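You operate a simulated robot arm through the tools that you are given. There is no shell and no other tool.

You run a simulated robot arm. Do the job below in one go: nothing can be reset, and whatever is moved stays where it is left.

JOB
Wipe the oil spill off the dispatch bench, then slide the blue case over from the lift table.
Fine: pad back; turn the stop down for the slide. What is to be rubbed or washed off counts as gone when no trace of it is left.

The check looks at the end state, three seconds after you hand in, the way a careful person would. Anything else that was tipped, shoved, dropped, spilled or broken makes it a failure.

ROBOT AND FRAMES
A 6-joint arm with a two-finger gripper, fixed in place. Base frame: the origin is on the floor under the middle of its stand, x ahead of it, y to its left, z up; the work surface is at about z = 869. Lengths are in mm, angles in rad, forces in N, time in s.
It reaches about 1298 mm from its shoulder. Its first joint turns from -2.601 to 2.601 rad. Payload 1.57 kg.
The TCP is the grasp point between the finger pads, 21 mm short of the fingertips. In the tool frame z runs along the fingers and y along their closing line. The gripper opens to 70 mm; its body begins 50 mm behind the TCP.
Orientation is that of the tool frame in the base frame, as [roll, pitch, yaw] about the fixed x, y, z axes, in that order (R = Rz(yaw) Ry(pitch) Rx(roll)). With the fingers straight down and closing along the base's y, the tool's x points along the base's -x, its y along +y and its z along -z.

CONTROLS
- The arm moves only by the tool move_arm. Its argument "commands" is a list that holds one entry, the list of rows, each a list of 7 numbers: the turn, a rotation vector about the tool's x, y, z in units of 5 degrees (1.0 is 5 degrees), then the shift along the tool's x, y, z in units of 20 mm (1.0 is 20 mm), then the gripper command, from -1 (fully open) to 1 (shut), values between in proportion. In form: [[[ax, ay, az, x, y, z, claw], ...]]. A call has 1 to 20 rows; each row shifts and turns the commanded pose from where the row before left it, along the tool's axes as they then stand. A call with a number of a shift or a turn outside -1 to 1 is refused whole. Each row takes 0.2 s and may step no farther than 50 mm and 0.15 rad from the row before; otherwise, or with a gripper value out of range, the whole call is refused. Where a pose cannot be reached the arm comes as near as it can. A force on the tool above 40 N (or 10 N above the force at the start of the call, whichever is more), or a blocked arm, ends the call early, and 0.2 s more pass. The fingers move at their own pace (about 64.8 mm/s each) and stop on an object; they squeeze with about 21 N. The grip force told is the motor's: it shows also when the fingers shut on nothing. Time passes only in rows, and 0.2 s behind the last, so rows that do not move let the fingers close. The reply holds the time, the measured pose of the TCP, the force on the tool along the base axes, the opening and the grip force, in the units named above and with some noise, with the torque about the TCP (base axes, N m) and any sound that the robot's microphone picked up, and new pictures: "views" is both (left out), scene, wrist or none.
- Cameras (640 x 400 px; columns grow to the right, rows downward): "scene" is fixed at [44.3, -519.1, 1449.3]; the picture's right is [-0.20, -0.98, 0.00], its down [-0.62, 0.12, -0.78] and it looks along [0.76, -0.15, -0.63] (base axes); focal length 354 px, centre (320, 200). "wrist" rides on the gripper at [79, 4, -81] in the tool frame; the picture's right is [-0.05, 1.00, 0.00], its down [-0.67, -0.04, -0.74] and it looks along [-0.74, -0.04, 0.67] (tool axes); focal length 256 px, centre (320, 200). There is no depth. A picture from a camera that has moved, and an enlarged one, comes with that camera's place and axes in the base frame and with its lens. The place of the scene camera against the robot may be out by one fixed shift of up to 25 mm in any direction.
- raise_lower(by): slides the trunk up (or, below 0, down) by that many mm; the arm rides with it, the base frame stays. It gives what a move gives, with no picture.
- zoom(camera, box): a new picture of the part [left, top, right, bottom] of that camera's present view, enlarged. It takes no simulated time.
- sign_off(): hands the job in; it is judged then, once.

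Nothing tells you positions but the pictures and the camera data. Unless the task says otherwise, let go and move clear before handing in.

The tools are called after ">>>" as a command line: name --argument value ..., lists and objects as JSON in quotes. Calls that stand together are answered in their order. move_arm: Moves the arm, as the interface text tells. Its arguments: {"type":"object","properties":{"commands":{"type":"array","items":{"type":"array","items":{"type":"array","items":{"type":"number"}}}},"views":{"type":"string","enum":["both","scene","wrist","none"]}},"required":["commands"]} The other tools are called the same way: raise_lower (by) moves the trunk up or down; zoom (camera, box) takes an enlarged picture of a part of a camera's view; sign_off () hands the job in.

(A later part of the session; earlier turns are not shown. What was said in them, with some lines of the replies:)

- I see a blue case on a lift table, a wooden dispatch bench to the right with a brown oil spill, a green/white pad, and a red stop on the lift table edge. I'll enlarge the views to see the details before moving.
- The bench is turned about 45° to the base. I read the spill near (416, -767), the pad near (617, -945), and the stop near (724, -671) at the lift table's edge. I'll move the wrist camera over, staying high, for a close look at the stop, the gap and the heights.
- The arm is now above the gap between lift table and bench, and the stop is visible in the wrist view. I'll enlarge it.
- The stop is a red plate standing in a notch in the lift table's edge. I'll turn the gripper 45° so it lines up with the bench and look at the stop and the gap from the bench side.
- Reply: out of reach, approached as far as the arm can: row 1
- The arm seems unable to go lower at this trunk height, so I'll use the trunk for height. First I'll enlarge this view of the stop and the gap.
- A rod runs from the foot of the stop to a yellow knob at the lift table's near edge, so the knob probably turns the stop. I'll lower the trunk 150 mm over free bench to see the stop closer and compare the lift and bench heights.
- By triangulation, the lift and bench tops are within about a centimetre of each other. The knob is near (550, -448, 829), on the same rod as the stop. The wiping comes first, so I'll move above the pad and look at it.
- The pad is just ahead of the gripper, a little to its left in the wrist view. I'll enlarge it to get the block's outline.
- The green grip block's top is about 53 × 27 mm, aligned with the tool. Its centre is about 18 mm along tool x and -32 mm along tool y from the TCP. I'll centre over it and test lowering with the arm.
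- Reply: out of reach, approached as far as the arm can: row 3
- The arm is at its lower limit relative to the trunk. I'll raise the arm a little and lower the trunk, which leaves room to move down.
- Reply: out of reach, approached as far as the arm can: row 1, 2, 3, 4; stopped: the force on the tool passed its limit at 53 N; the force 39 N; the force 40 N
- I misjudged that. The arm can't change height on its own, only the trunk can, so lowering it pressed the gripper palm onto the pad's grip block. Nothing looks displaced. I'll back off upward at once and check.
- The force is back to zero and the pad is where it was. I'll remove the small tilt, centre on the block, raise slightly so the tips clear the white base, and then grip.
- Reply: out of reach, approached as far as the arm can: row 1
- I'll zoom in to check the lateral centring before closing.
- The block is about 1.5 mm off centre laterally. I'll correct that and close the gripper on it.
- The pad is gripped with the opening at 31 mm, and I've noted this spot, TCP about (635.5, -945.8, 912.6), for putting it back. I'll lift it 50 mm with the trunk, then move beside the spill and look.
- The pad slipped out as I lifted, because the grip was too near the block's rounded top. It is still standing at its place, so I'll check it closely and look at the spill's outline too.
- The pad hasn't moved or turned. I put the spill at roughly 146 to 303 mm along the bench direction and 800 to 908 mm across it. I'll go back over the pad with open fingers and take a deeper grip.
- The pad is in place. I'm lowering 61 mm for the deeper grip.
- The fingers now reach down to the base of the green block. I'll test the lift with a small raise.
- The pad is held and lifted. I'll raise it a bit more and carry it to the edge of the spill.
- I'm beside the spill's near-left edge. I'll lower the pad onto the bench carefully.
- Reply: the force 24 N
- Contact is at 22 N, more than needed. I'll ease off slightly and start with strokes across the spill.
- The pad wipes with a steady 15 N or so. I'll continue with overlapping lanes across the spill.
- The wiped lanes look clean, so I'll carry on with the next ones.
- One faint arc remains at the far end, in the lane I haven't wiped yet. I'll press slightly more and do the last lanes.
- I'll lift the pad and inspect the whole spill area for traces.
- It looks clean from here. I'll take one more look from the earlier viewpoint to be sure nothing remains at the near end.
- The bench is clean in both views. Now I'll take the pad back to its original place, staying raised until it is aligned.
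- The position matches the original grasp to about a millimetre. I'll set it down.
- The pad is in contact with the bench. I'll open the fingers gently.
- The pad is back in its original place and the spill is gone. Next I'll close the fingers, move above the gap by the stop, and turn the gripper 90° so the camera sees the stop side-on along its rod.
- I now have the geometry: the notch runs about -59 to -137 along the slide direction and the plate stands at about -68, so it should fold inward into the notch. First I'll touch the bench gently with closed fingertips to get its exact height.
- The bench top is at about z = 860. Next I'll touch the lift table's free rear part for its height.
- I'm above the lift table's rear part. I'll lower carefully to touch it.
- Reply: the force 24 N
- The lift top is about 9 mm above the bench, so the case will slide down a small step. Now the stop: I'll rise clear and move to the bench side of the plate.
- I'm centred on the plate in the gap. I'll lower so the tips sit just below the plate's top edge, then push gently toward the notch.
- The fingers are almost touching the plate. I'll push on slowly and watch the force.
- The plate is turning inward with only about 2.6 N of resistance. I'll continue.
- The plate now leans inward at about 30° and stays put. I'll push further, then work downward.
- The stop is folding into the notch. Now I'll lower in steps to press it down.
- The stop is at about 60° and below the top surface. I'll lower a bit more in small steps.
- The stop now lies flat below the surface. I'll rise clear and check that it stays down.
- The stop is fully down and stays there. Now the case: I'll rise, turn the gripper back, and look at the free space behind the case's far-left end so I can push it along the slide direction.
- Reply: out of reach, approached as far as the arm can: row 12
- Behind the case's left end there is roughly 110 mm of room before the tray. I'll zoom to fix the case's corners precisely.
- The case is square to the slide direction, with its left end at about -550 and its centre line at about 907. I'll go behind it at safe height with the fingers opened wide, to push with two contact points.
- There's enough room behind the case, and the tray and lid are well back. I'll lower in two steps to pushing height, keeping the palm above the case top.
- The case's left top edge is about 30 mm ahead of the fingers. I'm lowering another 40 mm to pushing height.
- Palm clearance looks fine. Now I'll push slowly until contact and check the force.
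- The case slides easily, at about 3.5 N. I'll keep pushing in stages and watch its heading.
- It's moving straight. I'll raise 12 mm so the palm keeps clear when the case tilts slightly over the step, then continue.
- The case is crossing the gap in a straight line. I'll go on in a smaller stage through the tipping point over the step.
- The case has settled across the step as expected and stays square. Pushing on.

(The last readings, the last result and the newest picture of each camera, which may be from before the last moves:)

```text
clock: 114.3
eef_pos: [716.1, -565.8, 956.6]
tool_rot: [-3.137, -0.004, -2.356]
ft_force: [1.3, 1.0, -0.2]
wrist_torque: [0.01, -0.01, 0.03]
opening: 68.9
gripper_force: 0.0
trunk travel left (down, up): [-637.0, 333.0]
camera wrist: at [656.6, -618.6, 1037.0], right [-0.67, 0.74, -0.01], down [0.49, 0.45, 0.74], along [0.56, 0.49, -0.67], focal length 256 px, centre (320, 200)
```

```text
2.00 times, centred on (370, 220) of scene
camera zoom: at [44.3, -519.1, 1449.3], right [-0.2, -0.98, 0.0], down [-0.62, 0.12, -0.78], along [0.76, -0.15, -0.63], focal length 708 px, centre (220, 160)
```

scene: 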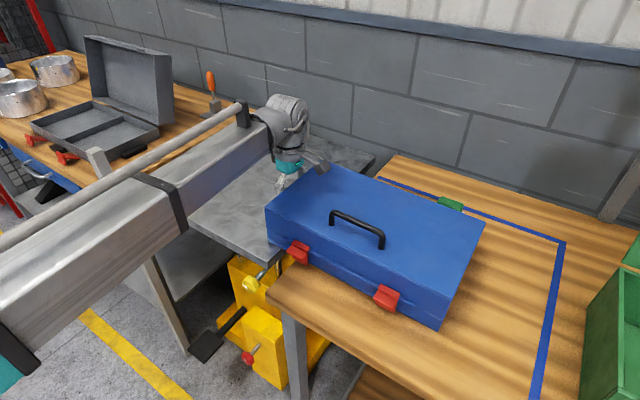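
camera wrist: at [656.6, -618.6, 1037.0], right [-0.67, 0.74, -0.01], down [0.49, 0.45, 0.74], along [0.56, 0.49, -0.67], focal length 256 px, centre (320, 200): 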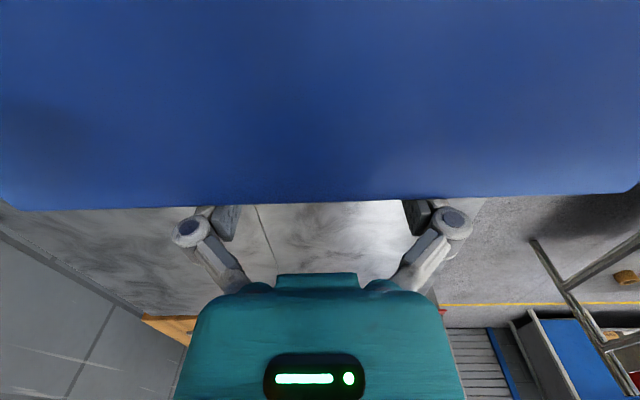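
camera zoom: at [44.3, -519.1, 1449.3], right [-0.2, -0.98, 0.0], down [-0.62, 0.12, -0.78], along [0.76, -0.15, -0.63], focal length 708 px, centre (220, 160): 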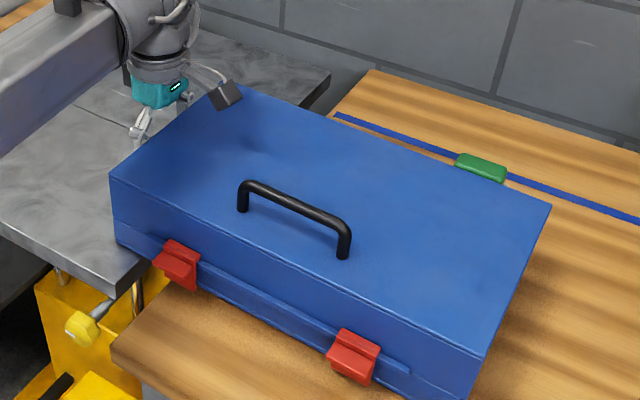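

>>> move_arm --commands '[[[0, 0, 0, 0.4, 0, 0, -1], [0, 0, 0, 0.4, 0, 0, -1], [0, 0, 0, 0.4, 0, 0, -1], [0, 0, 0, 0.4, 0, 0, -1], [0, 0, 0, 0.4, 0, 0, -1], [0, 0, 0, 0.4, 0, 0, -1], [0, 0, 0, 0.4, 0, 0, -1], [0, 0, 0, 0.4, 0, 0, -1]]]' --views "both"

>>> zoom --camera "scene" --box '[240, 140, 580, 360]'

```text
clock: 116.1
eef_pos: [673.2, -610.6, 955.1]
tool_rot: [-3.137, -0.003, -2.357]
ft_force: [1.2, 1.2, -1.2]
wrist_torque: [-0.01, -0.07, 0.01]
opening: 69.2
gripper_force: 0.0
trunk travel left (down, up): [-637.0, 333.0]
camera wrist: at [611.9, -664.1, 1037.1], right [-0.67, 0.74, -0.01], down [0.49, 0.45, 0.74], along [0.56, 0.49, -0.67], focal length 256 px, centre (320, 200)
```

scene: 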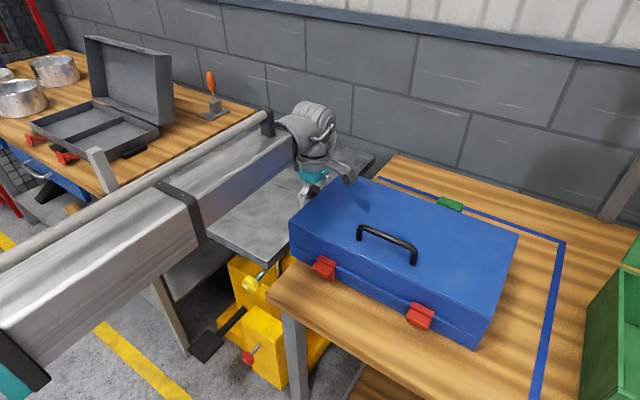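
wrist: 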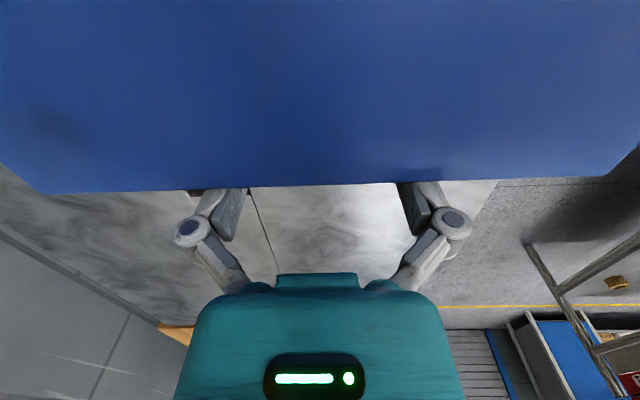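

```text
1.82 times, centred on (410, 250) of scene
camera zoom: at [44.3, -519.1, 1449.3], right [-0.2, -0.98, 0.0], down [-0.62, 0.12, -0.78], along [0.76, -0.15, -0.63], focal length 644 px, centre (156, 109)
```

zoom: 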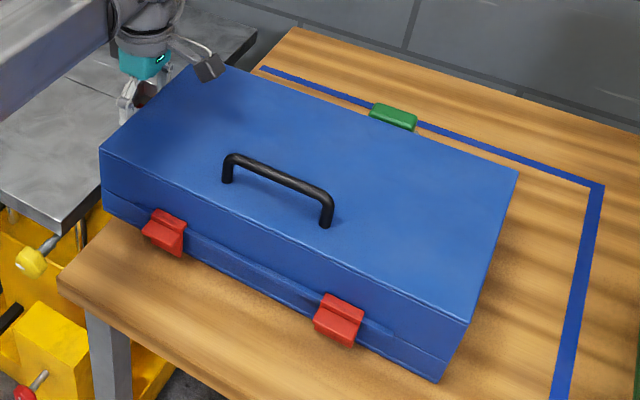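

The case's trailing end has settled flat on the bench. About 55 mm more will put it fully on the bench and well inside the blue marking.

>>> move_arm --commands '[[[0, 0, 0, 0.4, 0, 0, -1], [0, 0, 0, 0.4, 0, 0, -1], [0, 0, 0, 0.4, 0, 0, -1], [0, 0, 0, 0.4, 0, 0, -1], [0, 0, 0, 0.4, 0, 0, -1], [0, 0, 0, 0.4, 0, 0, -1], [0, 0, 0, 0.4, 0, 0, -1]]]' --views "both"

>>> zoom --camera "scene" --box '[240, 140, 600, 374]'

```text
clock: 117.7
eef_pos: [632.9, -649.4, 955.1]
tool_rot: [-3.137, -0.003, -2.355]
ft_force: [2.2, 1.4, -0.6]
wrist_torque: [0.02, -0.03, 0.06]
opening: 69.2
gripper_force: 0.0
trunk travel left (down, up): [-637.0, 333.0]
camera wrist: at [571.9, -702.1, 1037.1], right [-0.67, 0.74, -0.01], down [0.49, 0.45, 0.74], along [0.56, 0.49, -0.67], focal length 256 px, centre (320, 200)
```

scene: 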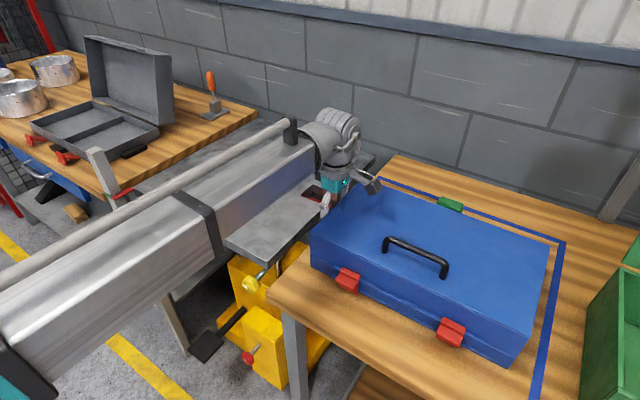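
wrist: 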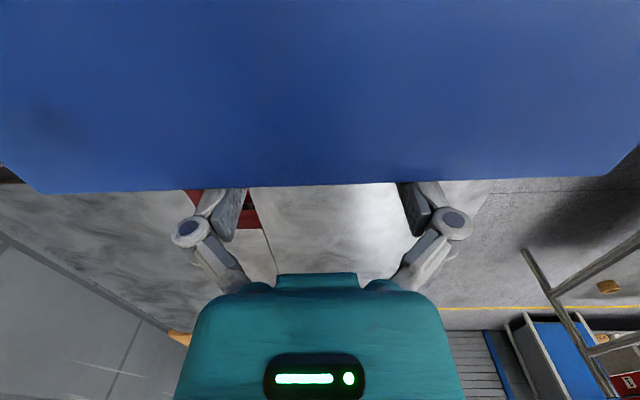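

```text
1.71 times, centred on (420, 257) of scene
camera zoom: at [44.3, -519.1, 1449.3], right [-0.2, -0.98, 0.0], down [-0.62, 0.12, -0.78], along [0.76, -0.15, -0.63], focal length 606 px, centre (149, 103)
```

zoom: 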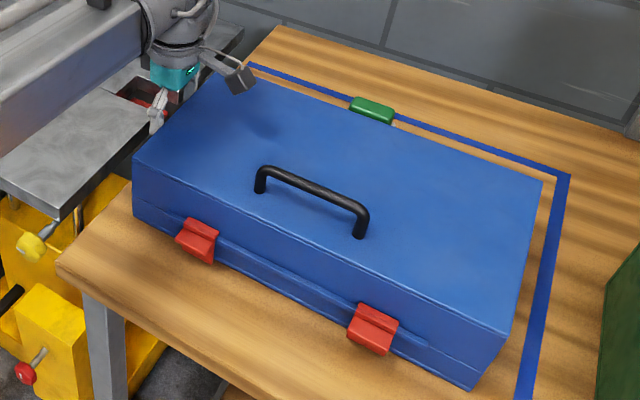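

The case is fully on the bench, inside the blue marking. I'll back the fingers off and rise clear for a final inspection.

>>> move_arm --commands '[[[0, 0, 0, -0.4, 0, 0, -1], [0, 0, 0, -0.8, 0, 0, -1], [0, 0, 0, -0.8, 0, 0, -1], [0, 0, 0, 0, 0, 0, -1]]]' --views "wrist"

>>> raise_lower --by 170

>>> move_arm --commands '[[[0, 0, 0, -0.9, 0.5, 0, -1], [0, 0, 0, -0.9, 0.5, 0, -1], [0, 0, 0, -0.9, 0.5, 0, -1], [0, 0, 0, -0.9, 0.5, 0, -1], [0, 0, 0, -0.9, 0.5, 0, -1], [0, 0, 0, -0.9, 0.5, 0, -1], [0, 0, 0, -0.9, 0.5, 0, -1], [0, 0, 0, -0.9, 0.5, 0, -1], [0, 0, 0, -0.9, 0.5, 0, -1], [0, 0, 0, -0.9, 0.5, 0, -1], [0, 0, 0, 0, 0, 0, -1]]]' --views "both"

>>> zoom --camera "scene" --box '[240, 120, 620, 370]'

>>> zoom --camera "scene" --box '[180, 120, 400, 280]'

```text
clock: 118.7
eef_pos: [658.7, -622.3, 956.3]
tool_rot: [-3.136, -0.001, -2.355]
ft_force: [0.6, -0.2, 0.7]
wrist_torque: [0.03, 0.01, -0.01]
opening: 69.8
gripper_force: 0.0
trunk travel left (down, up): [-637.0, 333.0]
camera wrist: at [598.4, -675.5, 1037.1], right [-0.67, 0.74, -0.01], down [0.49, 0.45, 0.74], along [0.56, 0.49, -0.67], focal length 256 px, centre (320, 200)
```

wrist: 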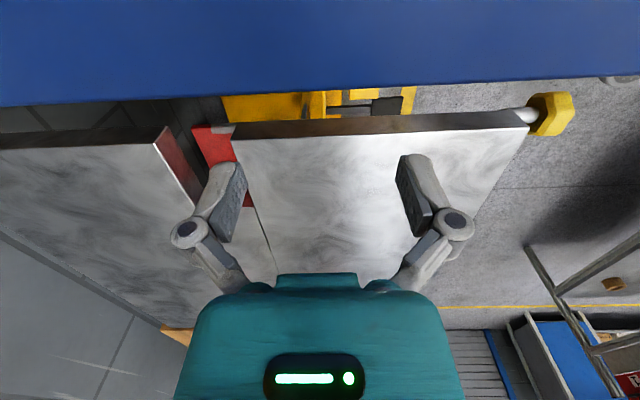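

```text
clock: 120.6
eef_pos: [658.1, -622.9, 1126.3]
tool_rot: [-3.136, -0.002, -2.357]
ft_force: [0.2, 0.4, 0.3]
wrist_torque: [0.0, 0.0, 0.01]
opening: 70.0
gripper_force: 0.0
trunk travel left (down, up): [-807.0, 163.0]
```

```text
clock: 123.0
eef_pos: [715.5, -424.0, 1124.7]
tool_rot: [-3.137, -0.003, -2.354]
ft_force: [1.2, 0.8, -0.1]
wrist_torque: [0.03, 0.03, -0.03]
opening: 70.0
gripper_force: 0.0
trunk travel left (down, up): [-807.0, 163.0]
camera wrist: at [656.4, -476.8, 1207.1], right [-0.67, 0.74, -0.01], down [0.49, 0.45, 0.74], along [0.56, 0.49, -0.67], focal length 256 px, centre (320, 200)
```

scene: 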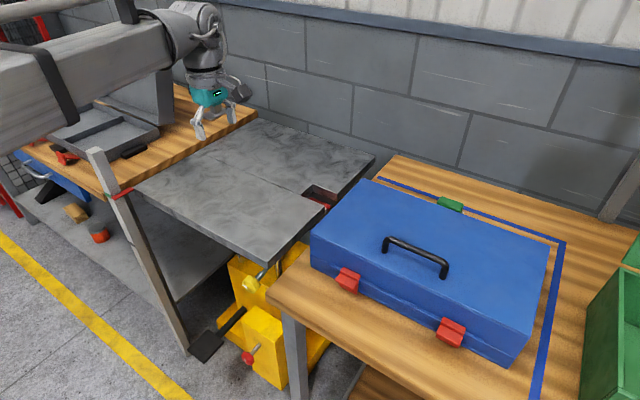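
wrist: 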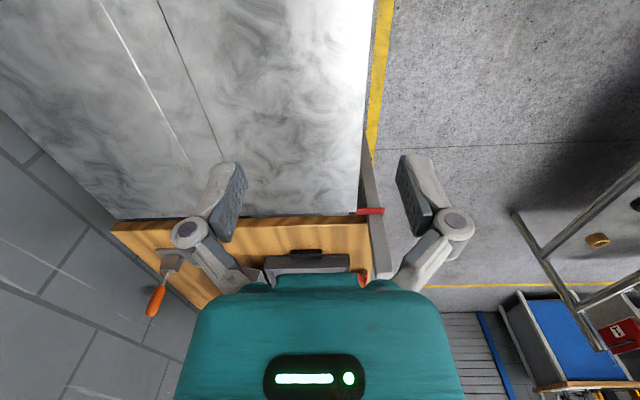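

```text
1.60 times, centred on (430, 245) of scene
camera zoom: at [44.3, -519.1, 1449.3], right [-0.2, -0.98, 0.0], down [-0.62, 0.12, -0.78], along [0.76, -0.15, -0.63], focal length 567 px, centre (144, 128)
```

zoom: 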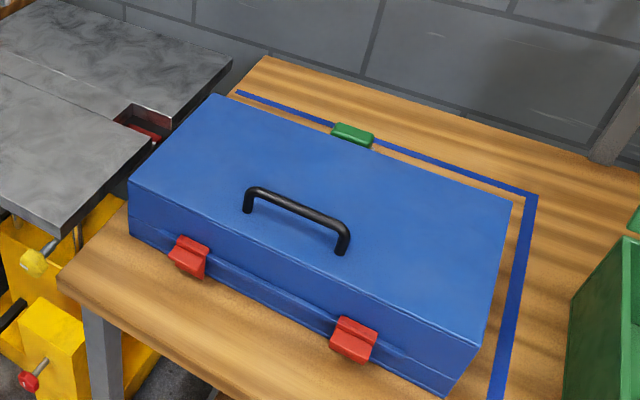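

```text
2.50 times, centred on (290, 200) of scene
camera zoom: at [44.3, -519.1, 1449.3], right [-0.2, -0.98, 0.0], down [-0.62, 0.12, -0.78], along [0.76, -0.15, -0.63], focal length 886 px, centre (395, 200)
```

zoom: 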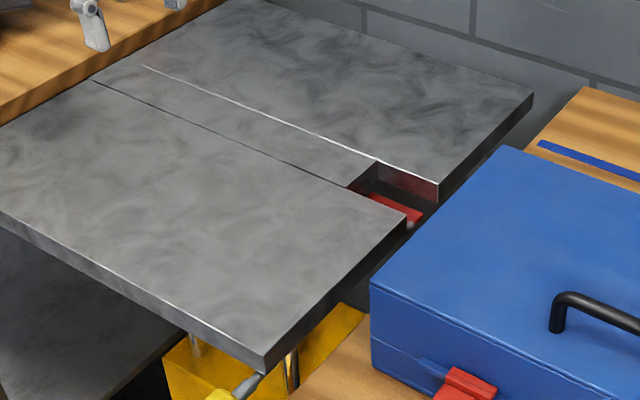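

The case, the folded stop and the empty lift table all look right. I'll take one high look from above to check the pad and its gap to the case.

>>> move_arm --commands '[[[0, 0, 0, 0.93, -0.45, 0, -1], [0, 0, 0, 0.93, -0.45, 0, -1], [0, 0, 0, 0.93, -0.45, 0, -1], [0, 0, 0, 0.93, -0.45, 0, -1], [0, 0, 0, 0.93, -0.45, 0, -1], [0, 0, 0, 0.93, -0.45, 0, -1], [0, 0, 0, 0.93, -0.45, 0, -1], [0, 0, 0, 0.93, -0.45, 0, -1], [0, 0, 0, 0.93, -0.45, 0, -1], [0, 0, 0, 0.93, -0.45, 0, -1], [0, 0, 0, 0.93, -0.45, 0, -1], [0, 0, 0, 0.93, -0.45, 0, -1], [0, 0, 0, 0.93, -0.45, 0, -1], [0, 0, 0, 0.93, -0.45, 0, -1], [0, 0, 0, 0.93, -0.45, 0, -1], [0, 0, 0, 0.93, -0.45, 0, -1], [0, 0, 0, 0.93, -0.45, 0, -1], [0, 0, 0, 0.93, -0.45, 0, -1], [0, 0, 0, 0.93, -0.45, 0, -1], [0, 0, 0, 0, 0, 0, -1]]]' --views "both"

```text
clock: 127.2
eef_pos: [586.1, -796.6, 1125.7]
tool_rot: [-3.137, -0.002, -2.356]
ft_force: [0.3, 0.1, -0.3]
wrist_torque: [0.01, -0.06, -0.01]
opening: 69.9
gripper_force: 0.1
trunk travel left (down, up): [-807.0, 163.0]
camera wrist: at [525.9, -849.8, 1207.1], right [-0.67, 0.74, -0.01], down [0.49, 0.45, 0.74], along [0.56, 0.49, -0.67], focal length 256 px, centre (320, 200)
```

scene: 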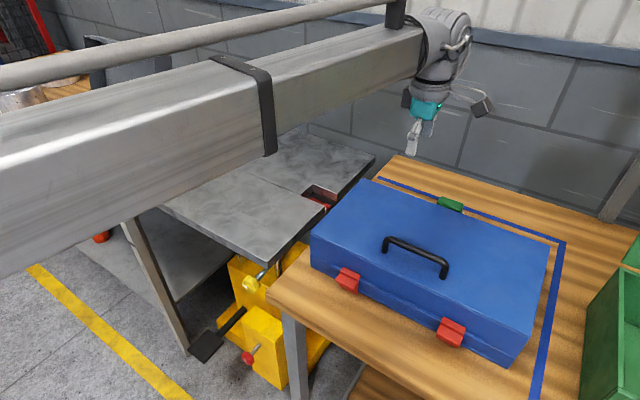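
wrist: 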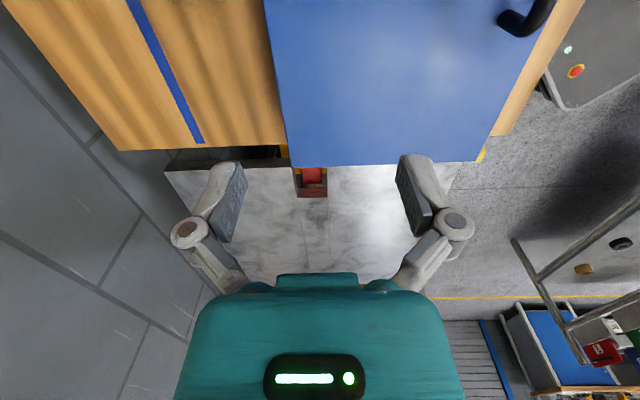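

>>> move_arm --commands '[[[0, 0, 0, 0.95, -0.3, 0, -1], [0, 0, 0, 0.95, -0.3, 0, -1], [0, 0, 0, 0.95, -0.3, 0, -1], [0, 0, 0, 0.95, -0.3, 0, -1], [0, 0, 0, 0.95, -0.3, 0, -1], [0, 0, 0, 0.95, -0.3, 0, -1], [0, 0, 0, 0.95, -0.3, 0, -1], [0, 0, 0, 0.95, -0.3, 0, -1], [0, 0, 0, 0.95, -0.3, 0, -1], [0, 0, 0, 0, 0, 0, -1]]]' --views "both"

>>> zoom --camera "wrist" --box '[100, 0, 500, 250]'

```text
clock: 129.4
eef_pos: [505.6, -954.6, 1124.4]
tool_rot: [-3.138, -0.002, -2.357]
ft_force: [-0.4, 0.0, -0.3]
wrist_torque: [0.01, -0.03, 0.01]
opening: 70.1
gripper_force: 0.0
trunk travel left (down, up): [-807.0, 163.0]
camera wrist: at [445.4, -1006.8, 1207.1], right [-0.67, 0.74, -0.01], down [0.49, 0.45, 0.74], along [0.56, 0.49, -0.67], focal length 256 px, centre (320, 200)
```

scene: 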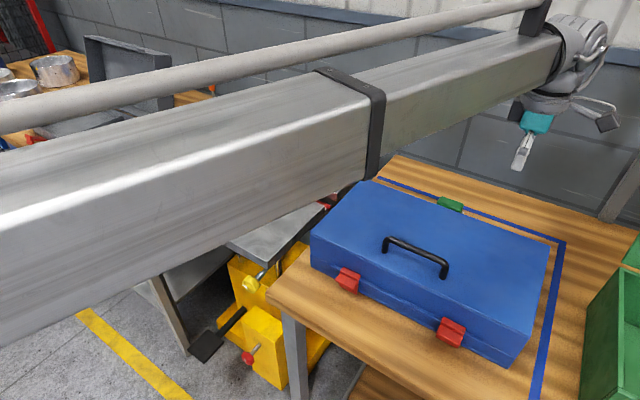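
wrist: 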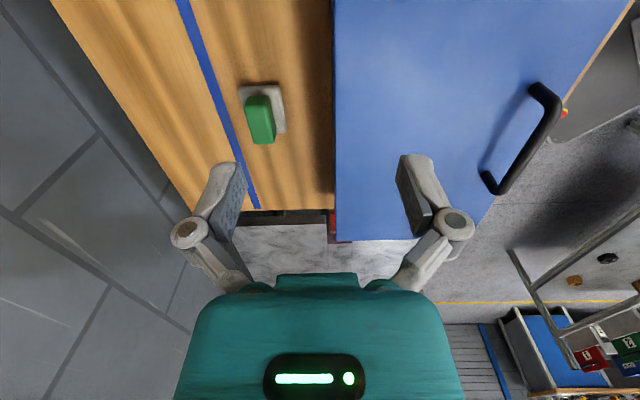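

```text
1.60 times, centred on (300, 125) of wrist
camera zoom: at [445.4, -1006.8, 1207.1], right [-0.67, 0.74, -0.01], down [0.49, 0.45, 0.74], along [0.56, 0.49, -0.67], focal length 410 px, centre (352, 320)
```

zoom: 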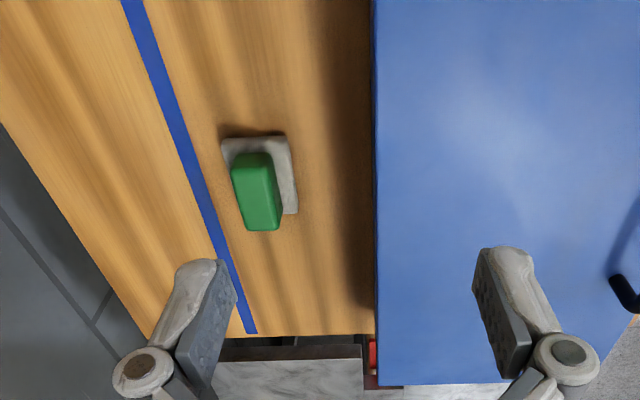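

The spill is wiped off with no trace left, and the pad is back in its place, clear of the case. The stop is folded down, and the blue case sits square and fully on the dispatch bench, inside the blue marking. The gripper is open and well clear, so I'm handing in.

>>> sign_off

```text
The job is handed in.
```

The spill is wiped off the dispatch bench and the blue case has been slid over from the lift table onto it. The job is handed in; no result has come back yet.

- **Spill:** it took one set of overlapping strokes, and I saw no trace left in either camera view afterwards.
- **Pad:** it is back where it started, to within about a millimetre by the arm's own readings.
- **Stop:** it is folded flat into the notch in the lift table, and it stayed down once I let go.
- **Case:** it sits flat, square and fully on the bench, about 40 mm in from the edge and inside the blue tape. The lift table is about 9 mm higher than the bench, so the case tilted slightly and dropped that much as it crossed.

Two slips happened with the pad early on. I lowered the gripper onto it once, with a peak of about 53 N, and the first grip slipped off during the lift. I checked the pad after each, and it had not moved.
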